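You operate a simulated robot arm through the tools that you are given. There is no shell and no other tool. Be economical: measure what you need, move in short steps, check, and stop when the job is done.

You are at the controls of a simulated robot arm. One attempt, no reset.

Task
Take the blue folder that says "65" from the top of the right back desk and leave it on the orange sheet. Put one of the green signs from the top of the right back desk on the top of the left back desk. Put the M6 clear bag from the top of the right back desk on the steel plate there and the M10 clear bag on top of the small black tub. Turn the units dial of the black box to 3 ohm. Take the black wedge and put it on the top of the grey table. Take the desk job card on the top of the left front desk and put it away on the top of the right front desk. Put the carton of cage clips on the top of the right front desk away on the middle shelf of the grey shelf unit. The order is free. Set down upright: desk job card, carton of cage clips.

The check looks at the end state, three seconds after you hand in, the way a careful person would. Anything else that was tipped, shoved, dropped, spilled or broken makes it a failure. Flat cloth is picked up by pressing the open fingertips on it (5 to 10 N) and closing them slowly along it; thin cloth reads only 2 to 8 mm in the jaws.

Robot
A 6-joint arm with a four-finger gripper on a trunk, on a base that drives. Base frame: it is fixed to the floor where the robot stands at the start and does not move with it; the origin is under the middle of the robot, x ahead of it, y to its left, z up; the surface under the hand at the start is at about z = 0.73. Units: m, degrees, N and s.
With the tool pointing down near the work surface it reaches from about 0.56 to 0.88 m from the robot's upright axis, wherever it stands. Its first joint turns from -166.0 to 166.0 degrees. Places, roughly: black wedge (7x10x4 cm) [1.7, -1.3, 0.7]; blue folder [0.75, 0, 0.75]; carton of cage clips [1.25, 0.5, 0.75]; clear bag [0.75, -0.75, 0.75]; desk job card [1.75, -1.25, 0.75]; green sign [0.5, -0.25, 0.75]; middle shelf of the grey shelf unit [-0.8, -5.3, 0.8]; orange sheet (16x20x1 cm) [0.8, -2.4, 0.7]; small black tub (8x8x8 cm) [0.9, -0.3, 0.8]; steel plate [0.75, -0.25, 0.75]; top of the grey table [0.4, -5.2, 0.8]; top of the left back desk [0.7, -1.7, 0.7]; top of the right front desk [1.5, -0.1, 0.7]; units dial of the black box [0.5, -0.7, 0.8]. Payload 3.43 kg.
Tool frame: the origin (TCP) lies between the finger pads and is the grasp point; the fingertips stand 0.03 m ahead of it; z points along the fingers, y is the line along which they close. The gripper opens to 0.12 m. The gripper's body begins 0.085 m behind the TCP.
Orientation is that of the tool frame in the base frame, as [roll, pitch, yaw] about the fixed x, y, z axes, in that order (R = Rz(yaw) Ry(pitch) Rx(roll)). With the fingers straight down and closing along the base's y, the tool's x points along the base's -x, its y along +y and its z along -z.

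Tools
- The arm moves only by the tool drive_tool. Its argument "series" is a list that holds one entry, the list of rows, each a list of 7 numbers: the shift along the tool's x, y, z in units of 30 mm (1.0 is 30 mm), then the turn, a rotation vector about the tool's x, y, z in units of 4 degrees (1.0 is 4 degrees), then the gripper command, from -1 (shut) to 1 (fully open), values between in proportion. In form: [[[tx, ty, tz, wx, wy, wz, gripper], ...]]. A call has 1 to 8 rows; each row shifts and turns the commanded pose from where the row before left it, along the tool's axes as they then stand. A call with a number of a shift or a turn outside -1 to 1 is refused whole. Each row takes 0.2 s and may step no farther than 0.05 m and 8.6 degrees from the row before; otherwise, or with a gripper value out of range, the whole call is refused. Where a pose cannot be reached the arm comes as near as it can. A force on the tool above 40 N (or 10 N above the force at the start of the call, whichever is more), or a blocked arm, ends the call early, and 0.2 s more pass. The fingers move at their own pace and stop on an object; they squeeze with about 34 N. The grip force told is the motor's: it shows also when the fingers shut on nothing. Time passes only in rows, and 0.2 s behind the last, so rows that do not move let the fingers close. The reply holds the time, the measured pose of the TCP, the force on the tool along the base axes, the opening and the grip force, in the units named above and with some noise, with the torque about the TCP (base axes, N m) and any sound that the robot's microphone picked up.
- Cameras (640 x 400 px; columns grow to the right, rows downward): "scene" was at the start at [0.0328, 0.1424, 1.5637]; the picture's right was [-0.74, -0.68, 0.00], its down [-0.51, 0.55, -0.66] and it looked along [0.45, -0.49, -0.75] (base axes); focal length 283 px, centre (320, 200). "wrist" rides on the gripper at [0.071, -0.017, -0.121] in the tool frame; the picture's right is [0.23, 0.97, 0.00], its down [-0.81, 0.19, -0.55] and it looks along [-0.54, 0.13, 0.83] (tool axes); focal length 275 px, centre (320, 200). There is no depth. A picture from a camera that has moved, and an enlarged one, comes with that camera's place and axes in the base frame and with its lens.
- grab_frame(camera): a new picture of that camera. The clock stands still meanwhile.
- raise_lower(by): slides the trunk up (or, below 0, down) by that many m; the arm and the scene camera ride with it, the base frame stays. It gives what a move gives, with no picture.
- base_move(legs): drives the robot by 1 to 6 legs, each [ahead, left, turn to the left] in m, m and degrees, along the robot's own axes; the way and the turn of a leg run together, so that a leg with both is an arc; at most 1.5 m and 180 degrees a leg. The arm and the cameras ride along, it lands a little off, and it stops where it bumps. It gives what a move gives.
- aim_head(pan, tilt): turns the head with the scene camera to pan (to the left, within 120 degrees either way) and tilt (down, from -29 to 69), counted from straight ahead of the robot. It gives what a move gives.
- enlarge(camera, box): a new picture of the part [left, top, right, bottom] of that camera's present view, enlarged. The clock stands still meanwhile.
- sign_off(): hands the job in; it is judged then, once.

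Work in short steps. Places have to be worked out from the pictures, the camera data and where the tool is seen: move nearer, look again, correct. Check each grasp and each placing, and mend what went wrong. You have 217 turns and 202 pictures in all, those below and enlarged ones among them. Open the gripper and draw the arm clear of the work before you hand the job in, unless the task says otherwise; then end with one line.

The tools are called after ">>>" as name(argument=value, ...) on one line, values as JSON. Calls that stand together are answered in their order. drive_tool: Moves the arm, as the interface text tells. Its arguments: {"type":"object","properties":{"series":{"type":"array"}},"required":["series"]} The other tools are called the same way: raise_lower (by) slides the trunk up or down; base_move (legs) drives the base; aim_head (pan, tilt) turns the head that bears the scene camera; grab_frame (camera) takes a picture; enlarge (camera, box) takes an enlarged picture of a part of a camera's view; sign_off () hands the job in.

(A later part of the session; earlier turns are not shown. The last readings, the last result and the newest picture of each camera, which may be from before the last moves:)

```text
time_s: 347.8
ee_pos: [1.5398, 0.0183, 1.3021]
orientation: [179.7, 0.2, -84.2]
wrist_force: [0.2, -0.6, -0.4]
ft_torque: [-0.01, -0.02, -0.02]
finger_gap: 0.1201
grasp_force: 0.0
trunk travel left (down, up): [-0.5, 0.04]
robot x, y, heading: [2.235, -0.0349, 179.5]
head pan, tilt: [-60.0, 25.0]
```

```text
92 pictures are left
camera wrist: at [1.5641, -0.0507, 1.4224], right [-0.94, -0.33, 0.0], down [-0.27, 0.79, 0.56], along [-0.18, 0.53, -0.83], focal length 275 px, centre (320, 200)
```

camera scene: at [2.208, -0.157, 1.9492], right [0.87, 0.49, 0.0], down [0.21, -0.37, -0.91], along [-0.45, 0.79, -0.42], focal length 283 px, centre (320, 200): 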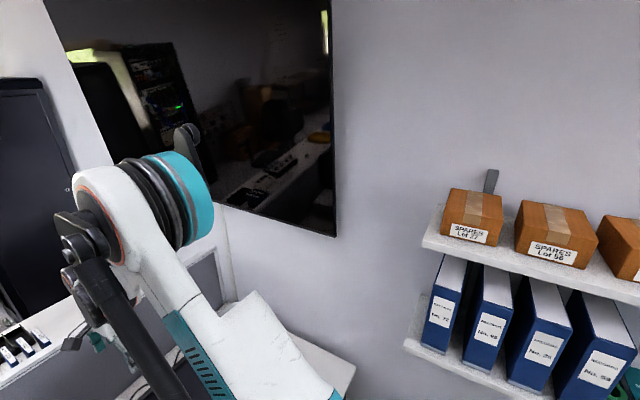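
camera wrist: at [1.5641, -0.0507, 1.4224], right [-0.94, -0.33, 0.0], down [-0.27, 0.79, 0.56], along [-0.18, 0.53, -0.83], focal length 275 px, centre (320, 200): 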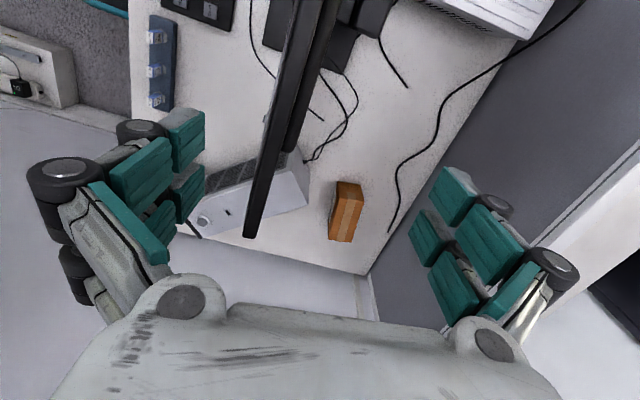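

The wall shelf boxes are all in order. The monitor's edge ends at (1.57,0.25), top z≈1.11, and the carton is beyond it around (1.34,0.365). I shift the base to y≈0.2; at this x it is clear of the shelf and floor box.

>>> base_move(legs=[[0, -0.23, 0]])

>>> grab_frame(camera="wrist")

```text
time_s: 349.5
ee_pos: [1.5431, 0.2517, 1.301]
orientation: [179.7, 0.0, -84.2]
wrist_force: [-0.2, 0.5, 1.0]
ft_torque: [-0.08, 0.01, -0.01]
finger_gap: 0.1198
grasp_force: 0.2
trunk travel left (down, up): [-0.5, 0.04]
robot x, y, heading: [2.2367, 0.1919, 179.5]
head pan, tilt: [-60.0, 25.0]
```

```text
91 pictures are left
camera wrist: at [1.5665, 0.1813, 1.4224], right [-0.95, -0.33, 0.0], down [-0.27, 0.79, 0.56], along [-0.18, 0.52, -0.83], focal length 275 px, centre (320, 200)
```

wrist: 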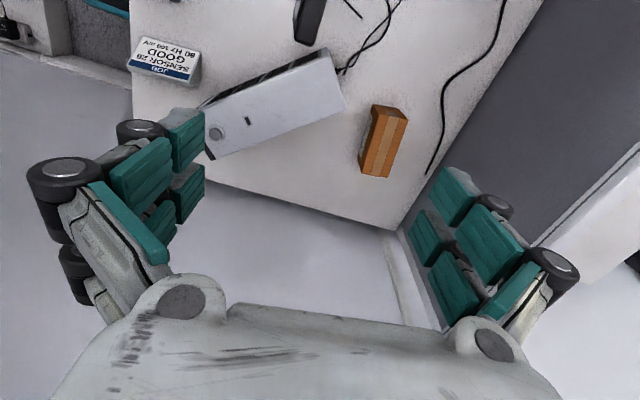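

>>> enlarge(camera="wrist", box=[330, 80, 440, 200])

```text
3.33 times, centred on (385, 140) of wrist
camera zoom: at [1.5665, 0.1813, 1.4224], right [-0.95, -0.33, 0.0], down [-0.27, 0.79, 0.56], along [-0.18, 0.52, -0.83], focal length 918 px, centre (103, 400)
```

zoom: 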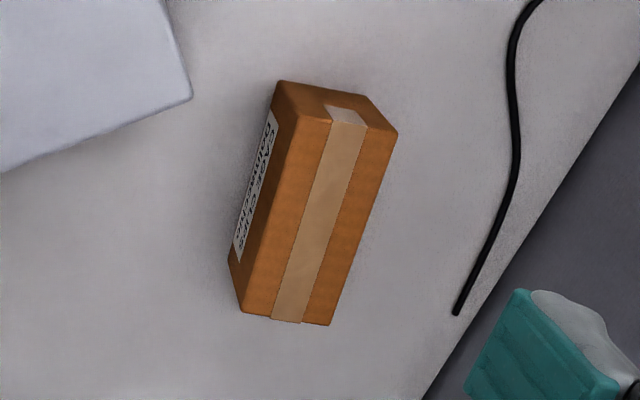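

Carton measured: centre (1.34,0.371), 14.7×7.2×7.8 cm, yaw axis 9°. I nudge the base forward 2 cm and place the tool above the carton at this height, then descend with the trunk.

>>> base_move(legs=[[0.02, 0, 0]])

>>> drive_tool(series=[[[-0.76, 0.945, 0, 0, 0, -0.133, 1], [-0.76, 0.945, 0, 0, 0, -0.133, 1], [-0.76, 0.945, 0, 0, 0, -0.133, 1], [-0.76, 0.945, 0, 0, 0, -0.133, 1], [-0.76, 0.945, 0, 0, 0, -0.133, 1], [-0.76, 0.945, 0, 0, 0, -0.133, 1]]])

>>> grab_frame(camera="wrist")

```text
time_s: 350.3
ee_pos: [1.5218, 0.2494, 1.3009]
orientation: [179.8, 0.3, -84.2]
wrist_force: [-1.4, -0.6, -1.2]
ft_torque: [-0.03, -0.1, -0.01]
finger_gap: 0.1202
grasp_force: 0.0
trunk travel left (down, up): [-0.5, 0.04]
robot x, y, heading: [2.2183, 0.1946, 179.4]
head pan, tilt: [-60.0, 25.0]
```

```text
time_s: 351.7
ee_pos: [1.3376, 0.3641, 1.3019]
orientation: [179.8, 0.2, -81.0]
wrist_force: [-0.5, 0.3, -0.3]
ft_torque: [0.0, -0.05, 0.01]
finger_gap: 0.12
grasp_force: 0.1
trunk travel left (down, up): [-0.5, 0.04]
robot x, y, heading: [2.2176, 0.191, 179.5]
head pan, tilt: [-60.0, 25.0]
```

```text
89 pictures are left
camera wrist: at [1.3631, 0.2967, 1.4222], right [-0.93, -0.38, 0.0], down [-0.31, 0.77, 0.56], along [-0.21, 0.51, -0.83], focal length 275 px, centre (320, 200)
```

wrist: 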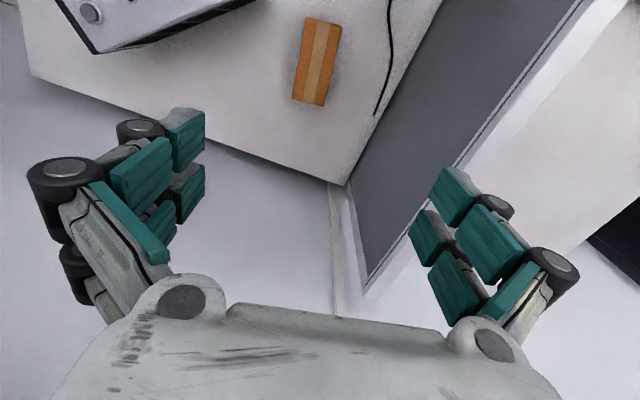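

Aligned. I lower with the trunk in two steps.

>>> raise_lower(by=-0.36)

>>> grab_frame(camera="wrist")

>>> aim_head(pan=-12, tilt=35)

>>> grab_frame(camera="scene")

```text
time_s: 355.2
ee_pos: [1.3378, 0.3638, 0.9422]
orientation: [179.7, 0.2, -81.2]
wrist_force: [0.0, 0.5, -0.6]
ft_torque: [0.0, 0.02, -0.02]
finger_gap: 0.1199
grasp_force: 0.0
trunk travel left (down, up): [-0.14, 0.4]
robot x, y, heading: [2.2175, 0.1912, 179.4]
head pan, tilt: [-60.0, 25.0]
```

```text
88 pictures are left
camera wrist: at [1.365, 0.2956, 1.0634], right [-0.93, -0.38, 0.0], down [-0.31, 0.77, 0.56], along [-0.21, 0.51, -0.83], focal length 275 px, centre (320, 200)
```

wrist: 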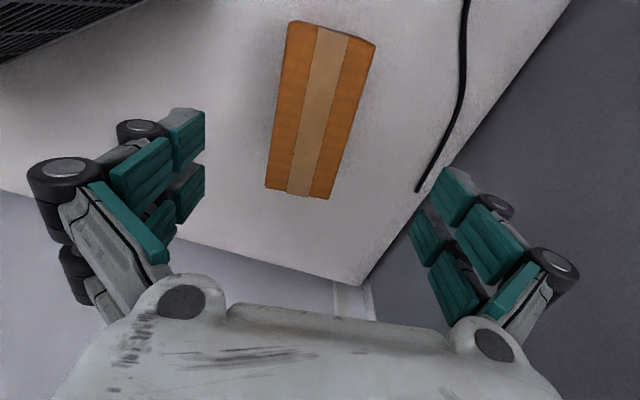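

```text
time_s: 356.4
ee_pos: [1.3374, 0.365, 0.9424]
orientation: [179.7, 0.2, -81.0]
wrist_force: [0.3, 0.0, 0.5]
ft_torque: [-0.01, 0.02, 0.03]
finger_gap: 0.1201
grasp_force: 0.0
trunk travel left (down, up): [-0.14, 0.4]
robot x, y, heading: [2.2172, 0.194, 179.1]
head pan, tilt: [-12.0, 35.0]
```

```text
87 pictures are left
camera scene: at [2.1499, 0.0125, 1.5735], right [0.22, 0.98, 0.0], down [0.56, -0.13, -0.82], along [-0.8, 0.18, -0.57], focal length 283 px, centre (320, 200)
```

scene: 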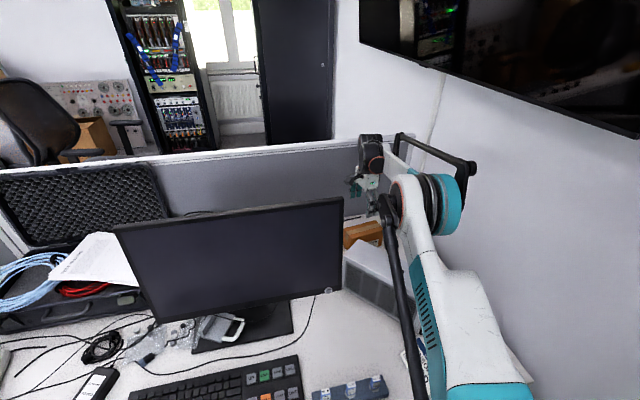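

All clear. I lower the trunk 0.135 m, then the last 2 cm with the arm, and close.

>>> raise_lower(by=-0.135)

>>> drive_tool(series=[[[0, 0, 0.4, 0, 0, 0, 1], [0, 0, 0.4, 0, 0, 0, 1], [0, 0, 0, 0, 0, 0, -1], [0, 0, 0, 0, 0, 0, -1], [0, 0, 0, 0, 0, 0, -1]]])

>>> grab_frame(camera="wrist")

```text
time_s: 358.0
ee_pos: [1.3372, 0.3638, 0.8077]
orientation: [179.7, 0.2, -81.2]
wrist_force: [-0.4, -0.7, 1.0]
ft_torque: [0.0, -0.04, 0.01]
finger_gap: 0.1199
grasp_force: 0.1
trunk travel left (down, up): [-0.005, 0.535]
robot x, y, heading: [2.2193, 0.1898, 179.2]
head pan, tilt: [-12.0, 35.0]
```

```text
time_s: 359.2
ee_pos: [1.3377, 0.3642, 0.7858]
orientation: [179.7, 0.2, -81.1]
wrist_force: [0.0, 1.8, 12.3]
ft_torque: [0.17, -0.6, -0.2]
finger_gap: 0.0695
grasp_force: 34.0
trunk travel left (down, up): [-0.005, 0.535]
robot x, y, heading: [2.2142, 0.1941, 179.5]
head pan, tilt: [-12.0, 35.0]
```

```text
86 pictures are left
camera wrist: at [1.3654, 0.2958, 0.9053], right [-0.93, -0.38, 0.0], down [-0.31, 0.77, 0.56], along [-0.21, 0.51, -0.83], focal length 275 px, centre (320, 200)
```

wrist: 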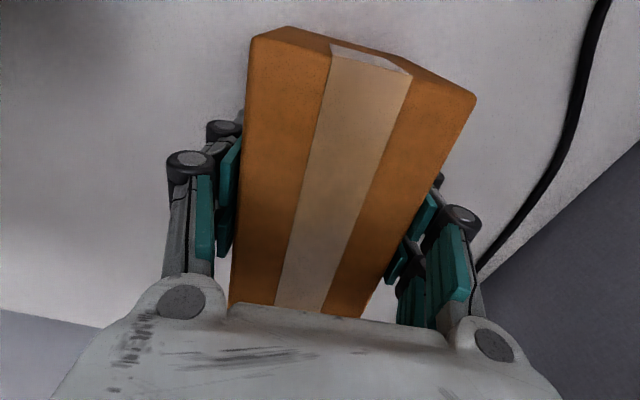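

Gripped at 69.5 mm. I lift straight up with the trunk.

>>> raise_lower(by=0.48)

>>> grab_frame(camera="wrist")

```text
refused: 0.48 is not a number from -0.4 to 0.4
```

```text
85 pictures are left
camera wrist: at [1.3654, 0.2958, 0.9053], right [-0.93, -0.38, 0.0], down [-0.31, 0.77, 0.56], along [-0.21, 0.51, -0.83], focal length 275 px, centre (320, 200)
```

wrist: 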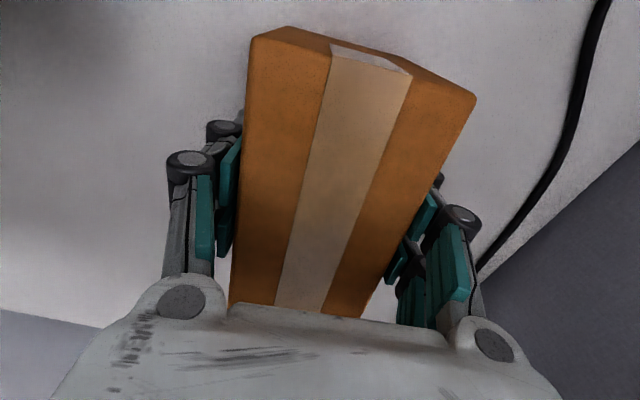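

The single-raise limit is 0.4 m. I raise 0.4 then 0.12, checking that the carton stays held.

>>> raise_lower(by=0.4)

>>> raise_lower(by=0.12)

>>> base_move(legs=[[-0.13, 0, 0], [0, 0.19, 0]])

>>> grab_frame(camera="wrist")

```text
time_s: 363.1
ee_pos: [1.336, 0.363, 1.183]
orientation: [179.9, 0.2, -81.0]
wrist_force: [0.5, 0.6, -6.3]
ft_torque: [-0.03, 0.0, 0.01]
finger_gap: 0.0699
grasp_force: 34.0
trunk travel left (down, up): [-0.405, 0.135]
robot x, y, heading: [2.2178, 0.1874, 179.6]
head pan, tilt: [-12.0, 35.0]
```

```text
time_s: 364.6
ee_pos: [1.3367, 0.3645, 1.3031]
orientation: [179.8, 0.2, -81.1]
wrist_force: [0.5, 0.0, -5.1]
ft_torque: [-0.04, -0.02, 0.01]
finger_gap: 0.0699
grasp_force: 34.2
trunk travel left (down, up): [-0.525, 0.015]
robot x, y, heading: [2.2196, 0.1872, 179.3]
head pan, tilt: [-12.0, 35.0]
```

```text
time_s: 367.0
ee_pos: [1.4633, 0.1706, 1.3041]
orientation: [179.8, 0.3, -81.0]
wrist_force: [0.2, -1.3, -4.9]
ft_torque: [0.02, -0.03, 0.0]
finger_gap: 0.0701
grasp_force: 33.8
trunk travel left (down, up): [-0.525, 0.015]
robot x, y, heading: [2.3472, 0.0043, 179.4]
head pan, tilt: [-12.0, 35.0]
```

```text
84 pictures are left
camera wrist: at [1.4909, 0.1023, 1.4237], right [-0.92, -0.38, 0.0], down [-0.31, 0.77, 0.56], along [-0.21, 0.51, -0.83], focal length 275 px, centre (320, 200)
```

wrist: 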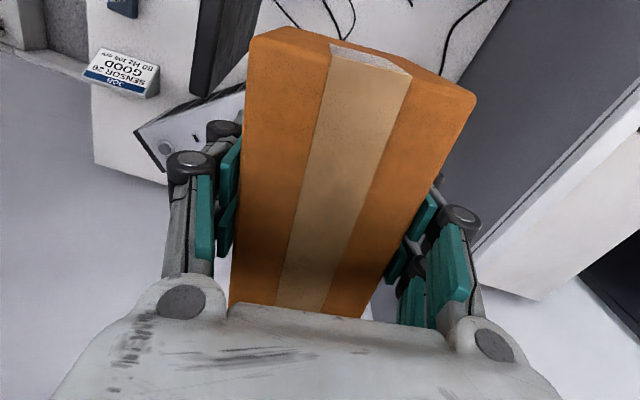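

The carton is held well. I start turning it toward yaw 0 while moving it over the front part of the desk.

>>> drive_tool(series=[[[-0.492, -0.685, 0, 0, 0, -1, -1], [-0.443, -0.718, 0, 0, 0, -1, -1], [-0.392, -0.747, 0, 0, 0, -1, -1], [-0.339, -0.773, 0, 0, 0, -1, -1], [-0.283, -0.794, 0, 0, 0, -1, -1], [-0.228, -0.813, 0, 0, 0, -1, -1], [-0.171, -0.826, 0, 0, 0, -1, -1], [-0.113, -0.836, 0, 0, 0, -1, -1]]])

>>> drive_tool(series=[[[-0.054, -0.842, 0, 0, 0, -1, -1], [0.005, -0.843, 0, 0, 0, -1, -1], [0.064, -0.841, 0, 0, 0, -1, -1], [0.122, -0.835, 0, 0, 0, -1, -1]]])

>>> raise_lower(by=-0.3)

>>> drive_tool(series=[[[0.18, -0.825, 0, 0, 0, -1, -1], [0.237, -0.81, 0, 0, 0, -1, -1], [0.293, -0.791, 0, 0, 0, -1, -1], [0.348, -0.769, 0, 0, 0, -1, -1], [0.4, -0.742, 0, 0, 0, -1, -1], [0.451, -0.713, 0, 0, 0, -1, -1], [0.5, -0.68, 0, 0, 0, -1, -1], [0.546, -0.643, 0, 0, 0, -1, -1]]])

>>> grab_frame(camera="wrist")

>>> aim_head(pan=-35, tilt=40)

>>> grab_frame(camera="scene")

```text
time_s: 368.8
ee_pos: [1.6081, 0.3166, 1.3033]
orientation: [179.9, 0.3, -49.0]
wrist_force: [-0.6, 0.3, -4.5]
ft_torque: [-0.07, -0.02, -0.01]
finger_gap: 0.0698
grasp_force: 33.7
trunk travel left (down, up): [-0.525, 0.015]
robot x, y, heading: [2.3442, -0.0004, 179.5]
head pan, tilt: [-12.0, 35.0]
```

```text
time_s: 369.8
ee_pos: [1.6796, 0.3856, 1.3028]
orientation: [180.0, 0.3, -33.0]
wrist_force: [-0.1, -0.3, -5.0]
ft_torque: [0.01, -0.03, -0.01]
finger_gap: 0.0698
grasp_force: 33.6
trunk travel left (down, up): [-0.525, 0.015]
robot x, y, heading: [2.3448, 0.0031, 179.8]
head pan, tilt: [-12.0, 35.0]
```

```text
time_s: 372.8
ee_pos: [1.6797, 0.3867, 1.0031]
orientation: [-179.9, 0.3, -33.0]
wrist_force: [1.1, 0.2, -5.0]
ft_torque: [-0.04, 0.01, 0.03]
finger_gap: 0.07
grasp_force: 34.0
trunk travel left (down, up): [-0.225, 0.315]
robot x, y, heading: [2.3455, 0.0027, 179.6]
head pan, tilt: [-12.0, 35.0]
```

```text
time_s: 374.6
ee_pos: [1.8245, 0.5294, 1.0037]
orientation: [-179.9, 0.3, -0.9]
wrist_force: [0.7, 0.5, -4.6]
ft_torque: [0.0, -0.05, -0.01]
finger_gap: 0.0696
grasp_force: 34.3
trunk travel left (down, up): [-0.225, 0.315]
robot x, y, heading: [2.346, 0.0055, 179.7]
head pan, tilt: [-12.0, 35.0]
```

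```text
83 pictures are left
camera wrist: at [1.8952, 0.5444, 1.124], right [0.22, -0.98, 0.0], down [-0.81, -0.18, 0.56], along [-0.54, -0.12, -0.83], focal length 275 px, centre (320, 200)
```

wrist: 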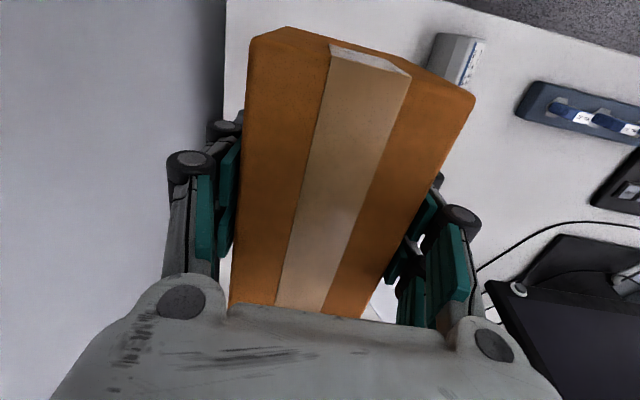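

```text
time_s: 375.4
ee_pos: [1.8232, 0.5285, 1.0032]
orientation: [-179.8, 0.3, -0.9]
wrist_force: [-0.6, -0.9, -4.8]
ft_torque: [0.0, -0.04, 0.01]
finger_gap: 0.0698
grasp_force: 33.7
trunk travel left (down, up): [-0.225, 0.315]
robot x, y, heading: [2.3466, 0.0002, 179.4]
head pan, tilt: [-35.0, 40.0]
```

```text
82 pictures are left
camera scene: at [2.2939, -0.1474, 1.651], right [0.58, 0.81, 0.0], down [0.52, -0.37, -0.77], along [-0.62, 0.44, -0.64], focal length 283 px, centre (320, 200)
```

scene: 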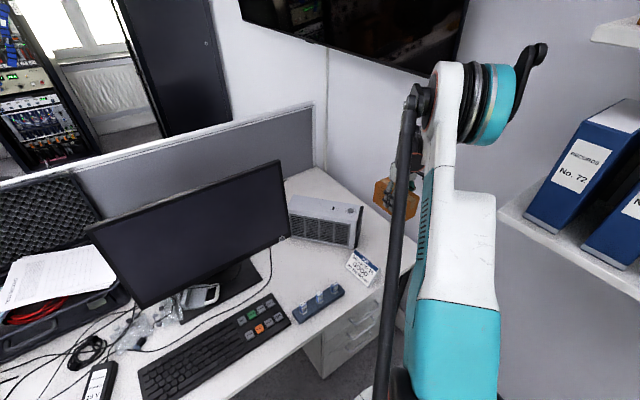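

The card and carton spot are clear. I lower the carton onto the desk at about (1.82,0.53).

>>> drive_tool(series=[[[0, 0, 1, 0, 0, 0, -1], [0, 0, 1, 0, 0, 0, -1], [0, 0, 1, 0, 0, 0, -1], [0, 0, 1, 0, 0, 0, -1], [0, 0, 1, 0, 0, 0, -1], [0, 0, 1, 0, 0, 0, -1], [0, 0, 0.8, 0, 0, 0, -1]]])

>>> drive_tool(series=[[[0, 0, 0.2, 0, 0, 0, -1], [0, 0, 0.15, 0, 0, 0, -1], [0, 0, 0.1, 0, 0, 0, -1], [0, 0, 0, 0, 0, 0, -1]]])

```text
time_s: 377.1
ee_pos: [1.8239, 0.5304, 0.7989]
orientation: [-179.9, 0.4, -1.0]
wrist_force: [0.6, -1.2, -5.3]
ft_torque: [0.02, -0.06, -0.01]
finger_gap: 0.0699
grasp_force: 34.1
trunk travel left (down, up): [-0.225, 0.315]
robot x, y, heading: [2.3434, 0.0035, 179.7]
head pan, tilt: [-35.0, 40.0]
```

```text
time_s: 378.1
ee_pos: [1.8224, 0.5282, 0.7841]
orientation: [-179.8, 0.3, -1.0]
wrist_force: [-0.3, -0.1, -5.0]
ft_torque: [-0.03, -0.05, 0.02]
finger_gap: 0.0696
grasp_force: 34.2
trunk travel left (down, up): [-0.225, 0.315]
robot x, y, heading: [2.3451, -0.0007, 179.6]
head pan, tilt: [-35.0, 40.0]
```

>>> drive_tool(series=[[[0, 0, 0.1, 0, 0, 0, -1], [0, 0, 0.1, 0, 0, 0, -1], [0, 0, 0.05, 0, 0, 0, -1], [0, 0, 0, 0, 0, 0, -1]]])

```text
time_s: 379.1
ee_pos: [1.8238, 0.5283, 0.7802]
orientation: [-179.7, 0.5, -1.1]
wrist_force: [-1.6, 7.9, 29.9]
ft_torque: [0.34, 0.1, -0.19]
finger_gap: 0.0699
grasp_force: 34.4
trunk travel left (down, up): [-0.225, 0.315]
robot x, y, heading: [2.3405, 0.0036, 179.5]
head pan, tilt: [-35.0, 40.0]
```

The carton stands on the desk. I release, rise 12 cm and tilt the tool 32° so the tips point away from the robot.

>>> drive_tool(series=[[[0, 0, -0.05, 0, 0, 0, -1], [0, 0, 0, 0, 0, 0, 0.7], [0, 0, 0, 0, 0, 0, 0.7], [0, 0, -1, 0, 0, 0, 0.7], [0, 0, -1, 0, 0, 0, 0.7], [0, 0, -1, 0, 0, 0, 0.7], [0, 0, -1, 0, 0, 0, 0.7], [0, 0, -0.7, 0, 0, 0, 0.7]]])

>>> drive_tool(series=[[[0, 0, 0, 0, -1, 0, 0.8], [0, 0, 0, 0, -1, 0, 0.8], [0, 0, 0, 0, -1, 0, 0.8], [0, 0, 0, 0, -1, 0, 0.8], [0, 0, 0, 0, -1, 0, 0.8], [0, 0, 0, 0, -1, 0, 0.8], [0, 0, 0, 0, -1, 0, 0.8], [0, 0, 0, 0, -1, 0, 0.8]]])

>>> grab_frame(camera="wrist")

```text
time_s: 380.9
ee_pos: [1.8239, 0.5287, 0.9214]
orientation: [-179.8, 0.3, -1.0]
wrist_force: [0.8, -0.5, 0.1]
ft_torque: [0.0, -0.03, 0.0]
finger_gap: 0.1019
grasp_force: 0.1
trunk travel left (down, up): [-0.225, 0.315]
robot x, y, heading: [2.348, 0.0024, 179.7]
head pan, tilt: [-35.0, 40.0]
```

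```text
time_s: 382.6
ee_pos: [1.8243, 0.5292, 0.9202]
orientation: [-179.8, 32.5, -0.9]
wrist_force: [0.3, -0.2, -0.9]
ft_torque: [0.03, 0.0, -0.02]
finger_gap: 0.1076
grasp_force: 0.1
trunk travel left (down, up): [-0.225, 0.315]
robot x, y, heading: [2.3429, 0.0061, 179.5]
head pan, tilt: [-35.0, 40.0]
```

```text
81 pictures are left
camera wrist: at [1.9484, 0.5433, 0.9847], right [0.18, -0.98, -0.13], down [-0.39, -0.19, 0.9], along [-0.9, -0.11, -0.42], focal length 275 px, centre (320, 200)
```

wrist: 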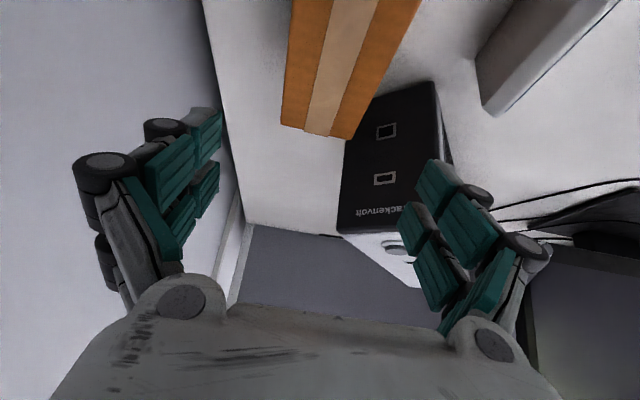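

Tilt achieved. I lower vertically over the carton.

>>> drive_tool(series=[[[0.53, 0, 0.848, 0, 0, 0, 0.8], [0.53, 0, 0.848, 0, 0, 0, 0.8], [0.53, 0, 0.848, 0, 0, 0, 0.8]]])

>>> grab_frame(camera="wrist")

```text
time_s: 383.4
ee_pos: [1.8239, 0.5293, 0.8309]
orientation: [-179.7, 32.3, -0.8]
wrist_force: [0.2, -0.5, -0.2]
ft_torque: [-0.06, 0.0, 0.0]
finger_gap: 0.1076
grasp_force: 0.0
trunk travel left (down, up): [-0.225, 0.315]
robot x, y, heading: [2.345, 0.0068, 179.6]
head pan, tilt: [-35.0, 40.0]
```

```text
80 pictures are left
camera wrist: at [1.948, 0.5429, 0.8945], right [0.18, -0.98, -0.13], down [-0.39, -0.19, 0.9], along [-0.9, -0.11, -0.42], focal length 275 px, centre (320, 200)
```

wrist: 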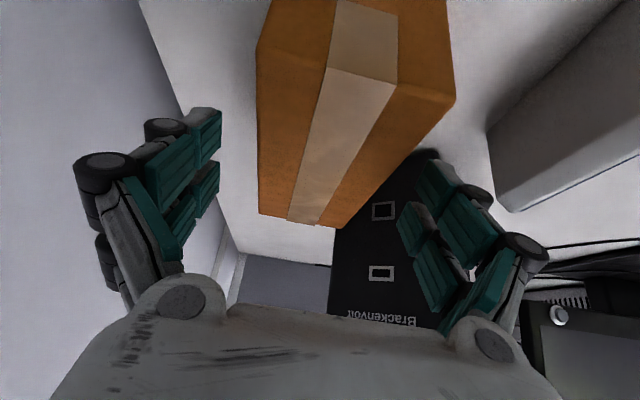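

>>> drive_tool(series=[[[0.53, 0, 0.848, 0, 0, 0, 0.8], [0.42, 0, 0.68, 0, 0, 0, 0.8], [0, 0, 0, 0, 0, 0, -1], [0, 0, 0, 0, 0, 0, -1], [0, 0, 0, 0, 0, 0, -1]]])

>>> grab_frame(camera="wrist")

```text
time_s: 384.6
ee_pos: [1.8234, 0.5294, 0.776]
orientation: [-179.8, 32.3, -0.8]
wrist_force: [0.4, 0.2, 2.0]
ft_torque: [-0.04, -0.5, 0.02]
finger_gap: 0.0762
grasp_force: 34.2
trunk travel left (down, up): [-0.225, 0.315]
robot x, y, heading: [2.3406, 0.0047, 179.5]
head pan, tilt: [-35.0, 40.0]
```

```text
79 pictures are left
camera wrist: at [1.9473, 0.5434, 0.8408], right [0.18, -0.98, -0.13], down [-0.39, -0.19, 0.9], along [-0.9, -0.11, -0.42], focal length 275 px, centre (320, 200)
```

wrist: 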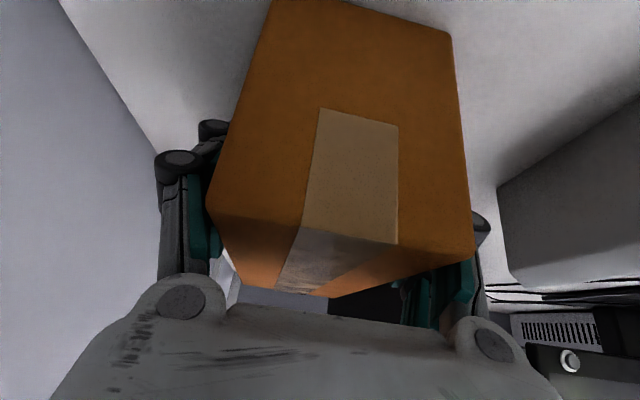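

The gap reads 76 mm, wider than before. I lift slightly and check how the carton sits.

>>> drive_tool(series=[[[-0.27, 0, -0.42, 0, 0, 0, -1], [-0.53, 0, -0.848, 0, 0, 0, -1], [-0.53, 0, -0.848, 0, 0, 0, -1], [-0.53, 0, -0.848, 0, 0, 0, -1]]])

>>> grab_frame(camera="wrist")

>>> enlarge(camera="scene", box=[330, 140, 450, 280])

```text
time_s: 385.6
ee_pos: [1.8239, 0.5275, 0.8823]
orientation: [-179.8, 32.3, -0.8]
wrist_force: [-0.4, -0.4, -4.8]
ft_torque: [0.02, -0.05, -0.01]
finger_gap: 0.0757
grasp_force: 34.5
trunk travel left (down, up): [-0.225, 0.315]
robot x, y, heading: [2.3489, 0.0001, 179.2]
head pan, tilt: [-35.0, 40.0]
```

```text
78 pictures are left
camera wrist: at [1.948, 0.5426, 0.9458], right [0.18, -0.98, -0.13], down [-0.39, -0.19, 0.9], along [-0.9, -0.11, -0.42], focal length 275 px, centre (320, 200)
```

wrist: 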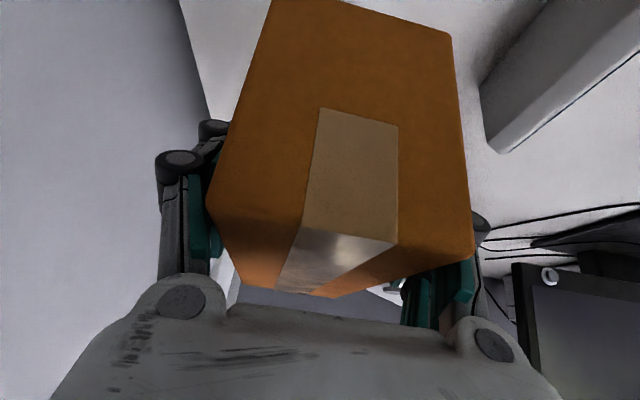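

```text
2.86 times, centred on (390, 210) of scene
camera zoom: at [2.2943, -0.1478, 1.651], right [0.58, 0.81, 0.0], down [0.52, -0.37, -0.77], along [-0.62, 0.45, -0.64], focal length 810 px, centre (120, 171)
```

zoom: 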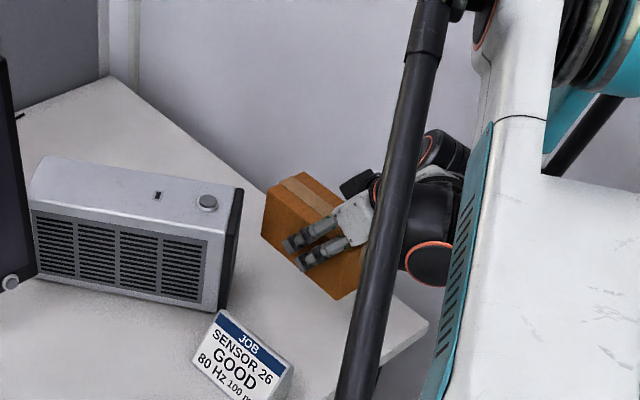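

The carton is firmly held and unchanged in pose, and the card stands fine. I raise everything and drive around to the shelf area.

>>> drive_tool(series=[[[-0.53, 0, -0.848, 0, 0, 0, -1], [-0.53, 0, -0.848, 0, 0, 0, -1], [-0.53, 0, -0.848, 0, 0, 0, -1]]])

>>> base_move(legs=[[0, 0.25, 0]])

>>> raise_lower(by=0.31)

>>> base_move(legs=[[-0.6, 0, 0], [0, 1.45, 0], [0, 1.3, 0], [1.4, 0, 0], [1.25, 0, 0], [0, 0, 90]])

>>> aim_head(pan=-20, tilt=25)

>>> grab_frame(camera="scene")

>>> grab_frame(camera="wrist")

```text
time_s: 386.4
ee_pos: [1.8243, 0.5261, 0.9726]
orientation: [-179.9, 32.3, -0.8]
wrist_force: [-0.2, -0.3, -4.4]
ft_torque: [0.01, -0.05, 0.01]
finger_gap: 0.0755
grasp_force: 33.6
trunk travel left (down, up): [-0.225, 0.315]
robot x, y, heading: [2.3504, 0.0034, 179.5]
head pan, tilt: [-35.0, 40.0]
```

```text
time_s: 388.3
ee_pos: [1.8223, 0.2794, 0.971]
orientation: [-179.8, 32.2, -1.0]
wrist_force: [0.5, -0.5, -5.0]
ft_torque: [0.02, -0.06, 0.01]
finger_gap: 0.0751
grasp_force: 34.2
trunk travel left (down, up): [-0.225, 0.315]
robot x, y, heading: [2.3426, -0.249, 179.4]
head pan, tilt: [-35.0, 40.0]
```

```text
time_s: 391.4
ee_pos: [1.8228, 0.2795, 1.2807]
orientation: [-179.8, 32.3, -0.9]
wrist_force: [0.2, -0.3, -4.8]
ft_torque: [0.0, -0.06, 0.01]
finger_gap: 0.0742
grasp_force: 33.9
trunk travel left (down, up): [-0.535, 0.005]
robot x, y, heading: [2.3445, -0.2507, 179.3]
head pan, tilt: [-35.0, 40.0]
```

```text
time_s: 424.0
ee_pos: [-0.2216, -3.5625, 1.2814]
orientation: [-179.8, 32.4, 90.3]
wrist_force: [-0.4, 0.6, -4.5]
ft_torque: [0.03, -0.03, 0.03]
finger_gap: 0.0698
grasp_force: 34.5
trunk travel left (down, up): [-0.535, 0.005]
robot x, y, heading: [0.2927, -3.0289, -89.3]
head pan, tilt: [-35.0, 40.0]
```

```text
time_s: 424.7
ee_pos: [-0.2209, -3.5627, 1.281]
orientation: [-179.7, 32.3, 90.3]
wrist_force: [0.1, 0.1, -5.4]
ft_torque: [0.09, -0.02, -0.01]
finger_gap: 0.0702
grasp_force: 34.2
trunk travel left (down, up): [-0.535, 0.005]
robot x, y, heading: [0.2948, -3.03, -89.6]
head pan, tilt: [-20.0, 25.0]
```

```text
76 pictures are left
camera scene: at [0.4618, -3.0956, 1.9842], right [-0.94, 0.33, 0.0], down [0.14, 0.4, -0.91], along [-0.3, -0.85, -0.42], focal length 283 px, centre (320, 200)
```

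scene: 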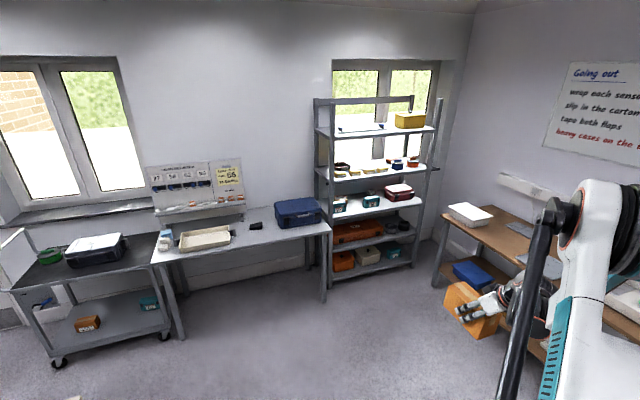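

```text
75 pictures are left
camera wrist: at [-0.2391, -3.438, 1.3452], right [0.97, 0.2, -0.13], down [0.2, -0.39, 0.9], along [0.13, -0.9, -0.42], focal length 275 px, centre (320, 200)
```

wrist: 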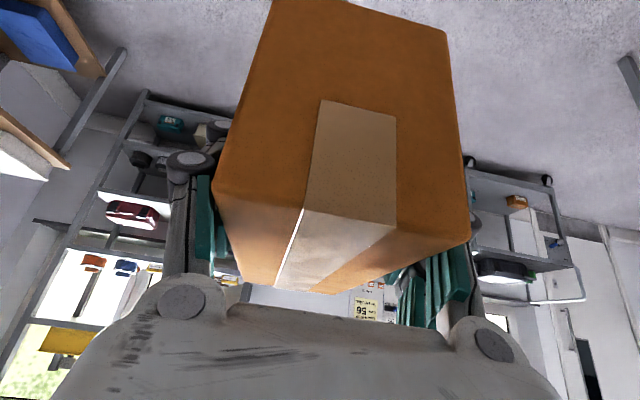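

The carton is still held, now at 70 mm. I enlarge the shelf unit to find free space on the middle shelf.

>>> enlarge(camera="scene", box=[300, 90, 450, 290])

```text
2.00 times, centred on (375, 190) of scene
camera zoom: at [0.4618, -3.0956, 1.9842], right [-0.94, 0.33, 0.0], down [0.14, 0.4, -0.91], along [-0.3, -0.85, -0.42], focal length 567 px, centre (210, 220)
```

zoom: 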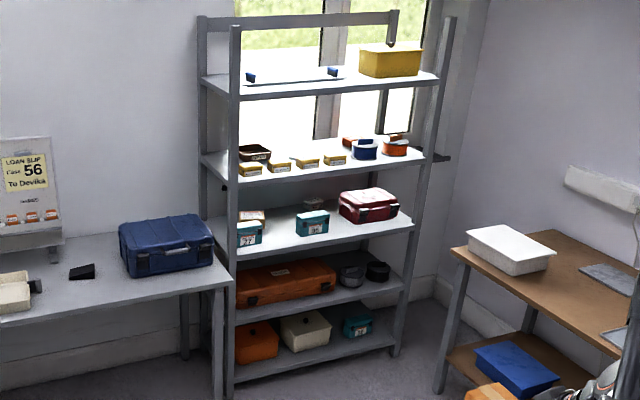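

The middle shelf has a gap of about 17 cm between the left and centre teal boxes, near x≈-0.62, front edge y≈-5.09. I swing the arm straight ahead and drive in front of it.

>>> drive_tool(series=[[[-0.3, 0.952, 0.187, 0, 0, 0, -1], [-0.3, 0.952, 0.187, 0, 0, 0, -1], [-0.3, 0.952, 0.187, 0, 0, 0, -1], [-0.3, 0.952, 0.187, 0, 0, 0, -1], [-0.3, 0.952, 0.187, 0, 0, 0, -1], [-0.3, 0.952, 0.187, 0, 0, 0, -1], [-0.3, 0.952, 0.187, 0, 0, 0, -1], [-0.3, 0.952, 0.187, 0, 0, 0, -1]]])

>>> drive_tool(series=[[[-0.3, 0.952, 0.187, 0, 0, 0, -1], [-0.3, 0.952, 0.187, 0, 0, 0, -1], [-0.3, 0.952, 0.187, 0, 0, 0, -1], [-0.3, 0.952, 0.187, 0, 0, 0, -1], [-0.3, 0.952, 0.187, 0, 0, 0, -1], [-0.3, 0.952, 0.187, 0, 0, 0, -1], [-0.3, 0.952, 0.187, 0, 0, 0, -1], [-0.3, 0.952, 0.187, 0, 0, 0, -1]]])

>>> base_move(legs=[[0, -0.89, 0], [0.9, 0, 0]])

>>> raise_lower(by=-0.3)

>>> aim_head(pan=-10, tilt=30)

>>> grab_frame(camera="scene")

>>> grab_frame(camera="wrist")

```text
time_s: 426.5
ee_pos: [0.0091, -3.6466, 1.2816]
orientation: [-179.8, 32.3, 90.3]
wrist_force: [-0.3, 0.2, -4.8]
ft_torque: [0.08, 0.02, -0.06]
finger_gap: 0.07
grasp_force: 33.8
trunk travel left (down, up): [-0.535, 0.005]
robot x, y, heading: [0.2913, -3.0279, -89.4]
head pan, tilt: [-20.0, 25.0]
```

```text
time_s: 428.3
ee_pos: [0.2392, -3.7319, 1.2813]
orientation: [-179.7, 32.3, 90.2]
wrist_force: [1.0, 0.1, -4.8]
ft_torque: [0.07, 0.03, -0.03]
finger_gap: 0.0699
grasp_force: 33.9
trunk travel left (down, up): [-0.535, 0.005]
robot x, y, heading: [0.2908, -3.0306, -89.5]
head pan, tilt: [-20.0, 25.0]
```

```text
time_s: 437.3
ee_pos: [-0.6378, -4.6265, 1.2808]
orientation: [-179.9, 32.3, 90.6]
wrist_force: [0.5, 0.1, -4.3]
ft_torque: [0.09, 0.01, -0.02]
finger_gap: 0.0697
grasp_force: 34.2
trunk travel left (down, up): [-0.535, 0.005]
robot x, y, heading: [-0.5822, -3.9233, -89.1]
head pan, tilt: [-20.0, 25.0]
```

```text
time_s: 440.3
ee_pos: [-0.6374, -4.6247, 0.9811]
orientation: [-179.8, 32.3, 90.6]
wrist_force: [0.3, 0.7, -5.6]
ft_torque: [0.06, 0.01, -0.01]
finger_gap: 0.0697
grasp_force: 34.7
trunk travel left (down, up): [-0.235, 0.305]
robot x, y, heading: [-0.5829, -3.9288, -89.3]
head pan, tilt: [-20.0, 25.0]
```

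```text
time_s: 441.0
ee_pos: [-0.6365, -4.6262, 0.981]
orientation: [-179.7, 32.3, 90.6]
wrist_force: [0.1, 0.1, -4.6]
ft_torque: [0.06, -0.02, 0.01]
finger_gap: 0.0701
grasp_force: 33.9
trunk travel left (down, up): [-0.235, 0.305]
robot x, y, heading: [-0.5803, -3.9246, -89.2]
head pan, tilt: [-10.0, 30.0]
```

```text
73 pictures are left
camera scene: at [-0.3989, -3.9921, 1.6763], right [-0.99, 0.16, 0.0], down [0.08, 0.49, -0.87], along [-0.14, -0.85, -0.5], focal length 283 px, centre (320, 200)
```

scene: 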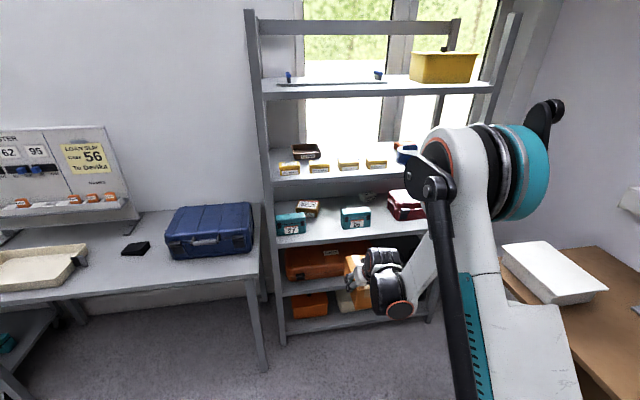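

```text
72 pictures are left
camera wrist: at [-0.6558, -4.5015, 1.045], right [0.97, 0.2, -0.13], down [0.2, -0.39, 0.9], along [0.13, -0.9, -0.42], focal length 275 px, centre (320, 200)
```

wrist: 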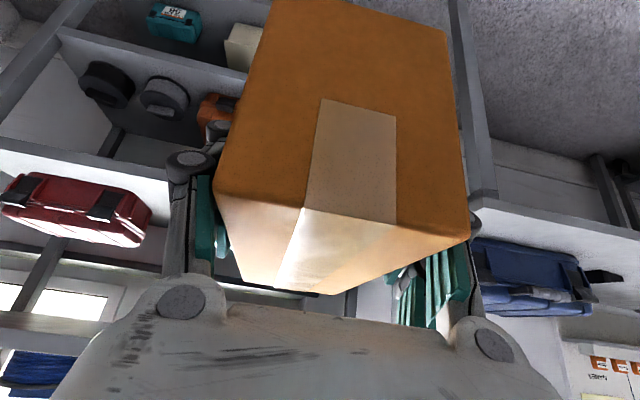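

Enlarging the shelf for accurate positions.

>>> enlarge(camera="scene", box=[250, 150, 450, 270])

```text
3.20 times, centred on (350, 210) of scene
camera zoom: at [-0.3989, -3.9921, 1.6763], right [-0.99, 0.16, 0.0], down [0.08, 0.49, -0.87], along [-0.14, -0.85, -0.5], focal length 907 px, centre (224, 168)
```

zoom: 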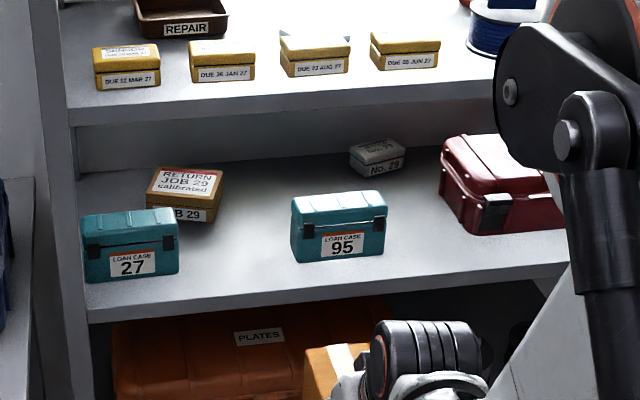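

The gap between LOAN CASE 27 (right edge x≈-0.515) and LOAN CASE 95 (left edge x≈-0.70) is 18 cm. I aim the carton centre at (-0.607,-5.165), lower to entry height and drive in part way.

>>> raise_lower(by=-0.06)

>>> base_move(legs=[[0.3, 0.02, 0]])

>>> grab_frame(camera="scene")

>>> grab_frame(camera="wrist")

```text
time_s: 442.0
ee_pos: [-0.6374, -4.6262, 0.921]
orientation: [-179.7, 32.4, 90.6]
wrist_force: [0.5, -0.6, -5.0]
ft_torque: [0.04, 0.04, 0.0]
finger_gap: 0.0699
grasp_force: 34.6
trunk travel left (down, up): [-0.175, 0.365]
robot x, y, heading: [-0.5859, -3.9257, -89.2]
head pan, tilt: [-10.0, 30.0]
```

```text
time_s: 444.0
ee_pos: [-0.6107, -4.9232, 0.9207]
orientation: [-179.8, 32.3, 90.7]
wrist_force: [0.5, 0.1, -4.6]
ft_torque: [0.07, -0.02, 0.0]
finger_gap: 0.0696
grasp_force: 33.9
trunk travel left (down, up): [-0.175, 0.365]
robot x, y, heading: [-0.5566, -4.2251, -89.4]
head pan, tilt: [-10.0, 30.0]
```

```text
70 pictures are left
camera scene: at [-0.3738, -4.2894, 1.6162], right [-0.99, 0.16, 0.0], down [0.08, 0.49, -0.87], along [-0.14, -0.85, -0.5], focal length 283 px, centre (320, 200)
```

scene: 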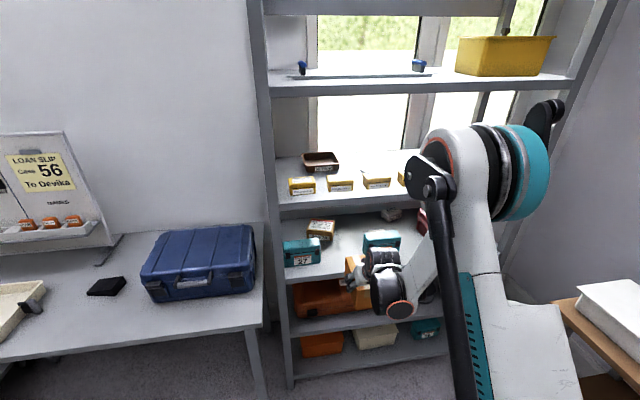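

```text
69 pictures are left
camera wrist: at [-0.6299, -4.7991, 0.9848], right [0.97, 0.2, -0.13], down [0.2, -0.39, 0.9], along [0.13, -0.9, -0.42], focal length 275 px, centre (320, 200)
```

wrist: 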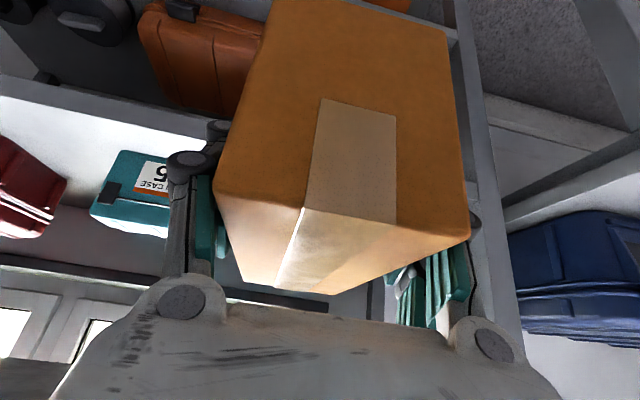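

>>> enlarge(camera="scene", box=[270, 190, 450, 310])

```text
3.33 times, centred on (360, 250) of scene
camera zoom: at [-0.3738, -4.2894, 1.6162], right [-0.99, 0.16, 0.0], down [0.08, 0.49, -0.87], along [-0.14, -0.85, -0.5], focal length 944 px, centre (187, 33)
```

zoom: 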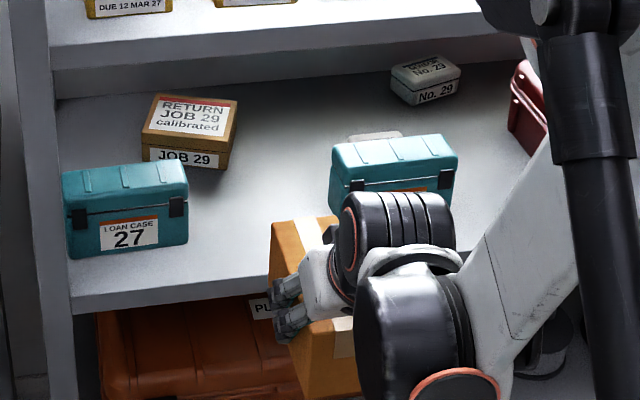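

The refined shelf top is z≈0.817 with the front edge at y≈-5.075. I drive 0.15 m forward, with the carton bottom ~6 cm above the shelf, then check.

>>> base_move(legs=[[0.15, 0, 0]])

>>> drive_tool(series=[[[-0.81, 0.05, 0.507, 0, 0, 0, -1], [-0.81, 0.05, 0.507, 0, 0, 0, -1], [-0.81, 0.05, 0.507, 0, 0, 0, -1]]])

>>> grab_frame(camera="wrist")

>>> enlarge(camera="scene", box=[230, 180, 450, 330])

```text
time_s: 445.4
ee_pos: [-0.6084, -5.0736, 0.9209]
orientation: [-179.8, 32.3, 90.6]
wrist_force: [-0.5, 0.0, -5.8]
ft_torque: [0.07, 0.01, -0.03]
finger_gap: 0.0697
grasp_force: 34.2
trunk travel left (down, up): [-0.175, 0.365]
robot x, y, heading: [-0.5546, -4.3713, -89.0]
head pan, tilt: [-10.0, 30.0]
```

```text
time_s: 446.2
ee_pos: [-0.6023, -5.1603, 0.9209]
orientation: [-179.7, 32.3, 90.7]
wrist_force: [0.1, -0.4, -5.5]
ft_torque: [0.05, 0.0, 0.04]
finger_gap: 0.0697
grasp_force: 33.4
trunk travel left (down, up): [-0.175, 0.365]
robot x, y, heading: [-0.5589, -4.3729, -89.0]
head pan, tilt: [-10.0, 30.0]
```

```text
67 pictures are left
camera wrist: at [-0.6212, -5.0351, 0.9846], right [0.97, 0.2, -0.13], down [0.2, -0.39, 0.9], along [0.14, -0.9, -0.42], focal length 275 px, centre (320, 200)
```

wrist: 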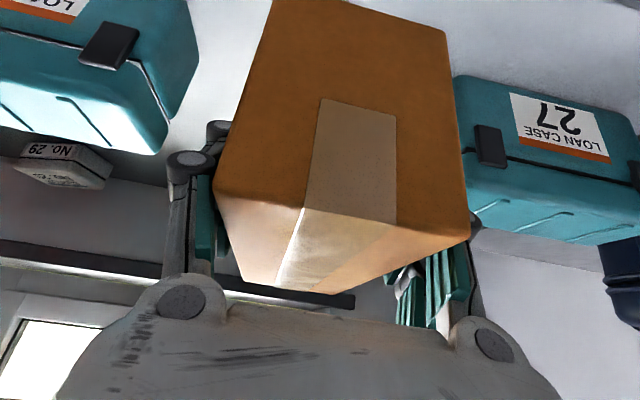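

```text
2.67 times, centred on (340, 255) of scene
camera zoom: at [-0.3711, -4.4387, 1.6162], right [-0.99, 0.16, 0.0], down [0.08, 0.49, -0.87], along [-0.14, -0.85, -0.5], focal length 756 px, centre (267, 53)
```

zoom: 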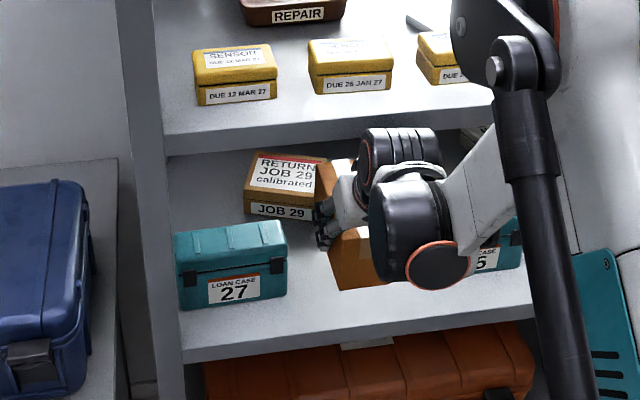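

Margins look fine (about 2.5–3.5 cm each side). I lower toward the shelf.

>>> drive_tool(series=[[[0.53, 0.13, 0.848, 0, 0, 0, -1], [0.32, 0, 0.51, 0, 0, 0, -1], [0.1, 0, 0.16, 0, 0, 0, -1], [0, 0, 0, 0, 0, 0, -1]]])

>>> drive_tool(series=[[[0.053, 0, 0.085, 0, 0, 0, -1], [0.053, 0, 0.085, 0, 0, 0, -1], [0, 0, 0, 0, 0, 0, -1]]])

```text
time_s: 447.2
ee_pos: [-0.5981, -5.1593, 0.8674]
orientation: [-179.9, 32.4, 90.7]
wrist_force: [-0.1, -0.1, -4.4]
ft_torque: [0.07, 0.04, -0.01]
finger_gap: 0.07
grasp_force: 33.7
trunk travel left (down, up): [-0.175, 0.365]
robot x, y, heading: [-0.5505, -4.3717, -88.9]
head pan, tilt: [-10.0, 30.0]
```

```text
time_s: 448.0
ee_pos: [-0.5996, -5.1603, 0.8624]
orientation: [-179.8, 32.3, 90.7]
wrist_force: [0.5, 0.8, -4.6]
ft_torque: [0.06, -0.03, 0.03]
finger_gap: 0.0698
grasp_force: 34.4
trunk travel left (down, up): [-0.175, 0.365]
robot x, y, heading: [-0.5595, -4.371, -89.0]
head pan, tilt: [-10.0, 30.0]
```

>>> drive_tool(series=[[[0.053, 0, 0.085, 0, 0, 0, -1], [0.053, 0, 0.085, 0, 0, 0, -1], [0.053, 0, 0.085, 0, 0, 0, -1], [0, 0, 0, 0, 0, 0, -1]]])

```text
time_s: 449.0
ee_pos: [-0.5996, -5.1593, 0.8513]
orientation: [-179.8, 32.3, 90.8]
wrist_force: [-0.2, 0.3, -5.0]
ft_torque: [0.05, -0.01, -0.01]
finger_gap: 0.0698
grasp_force: 33.8
trunk travel left (down, up): [-0.175, 0.365]
robot x, y, heading: [-0.557, -4.375, -88.9]
head pan, tilt: [-10.0, 30.0]
```

>>> drive_tool(series=[[[0.053, 0, 0.085, 0, 0, 0, -1], [0.053, 0, 0.085, 0, 0, 0, -1], [0.053, 0, 0.085, 0, 0, 0, -1], [0, 0, 0, 0, 0, 0, -1]]])

>>> enlarge(camera="scene", box=[230, 180, 450, 330])

```text
time_s: 449.6
ee_pos: [-0.5992, -5.1584, 0.8526]
orientation: [-179.8, 32.7, 90.5]
wrist_force: [-1.1, 5.1, 23.8]
ft_torque: [2.16, -0.25, 0.1]
finger_gap: 0.07
grasp_force: 34.2
trunk travel left (down, up): [-0.175, 0.365]
robot x, y, heading: [-0.5544, -4.3721, -89.0]
head pan, tilt: [-10.0, 30.0]
stopped in row 2: the force on the tool passed its limit at 47 N (the readings are from after the stop); the commanded pose is now the measured one
```

```text
2.67 times, centred on (340, 255) of scene
camera zoom: at [-0.3711, -4.4353, 1.6166], right [-0.99, 0.16, 0.0], down [0.08, 0.49, -0.87], along [-0.14, -0.86, -0.5], focal length 756 px, centre (267, 53)
```

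zoom: 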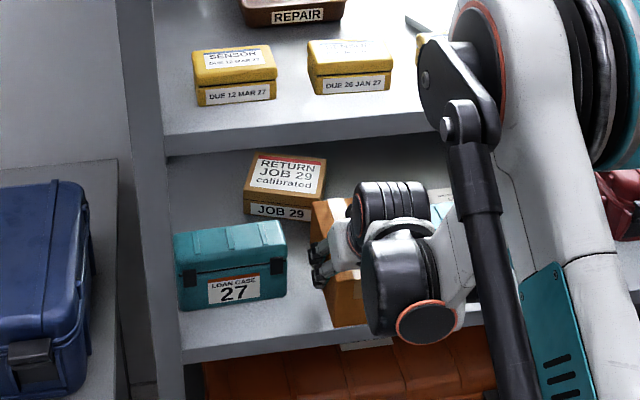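

Contact is at the carton's robot-side bottom edge (torque 2.2 Nm), so the carton pitched ~4° in the grip. I lift 3 mm, rotate +3.6° to level it, then lower again.

>>> drive_tool(series=[[[-0.053, 0, -0.085, 0, 0, 0, -1], [0, 0, 0, 0, 0.45, 0, -1], [0, 0, 0, 0, 0.45, 0, -1], [0, 0, 0, 0, 0, 0, -1]]])

>>> drive_tool(series=[[[0.05, 0, 0.085, 0, 0, 0, -1], [0.05, 0, 0.085, 0, 0, 0, -1], [0, 0, 0, 0, 0, 0, -1]]])

```text
time_s: 450.6
ee_pos: [-0.6, -5.1615, 0.8539]
orientation: [-179.7, 29.0, 90.7]
wrist_force: [0.3, -6.7, 9.3]
ft_torque: [-1.51, -0.37, -0.15]
finger_gap: 0.0695
grasp_force: 33.7
trunk travel left (down, up): [-0.175, 0.365]
robot x, y, heading: [-0.5537, -4.3726, -89.1]
head pan, tilt: [-10.0, 30.0]
```

```text
time_s: 451.5
ee_pos: [-0.5995, -5.1598, 0.8497]
orientation: [-179.8, 29.2, 90.5]
wrist_force: [-0.3, 7.6, 22.2]
ft_torque: [0.77, -0.31, 0.32]
finger_gap: 0.0697
grasp_force: 33.6
trunk travel left (down, up): [-0.175, 0.365]
robot x, y, heading: [-0.5572, -4.3688, -88.9]
head pan, tilt: [-10.0, 30.0]
stopped in row 3: the force on the tool passed its limit at 41 N (the readings are from after the stop); the commanded pose is now the measured one
```

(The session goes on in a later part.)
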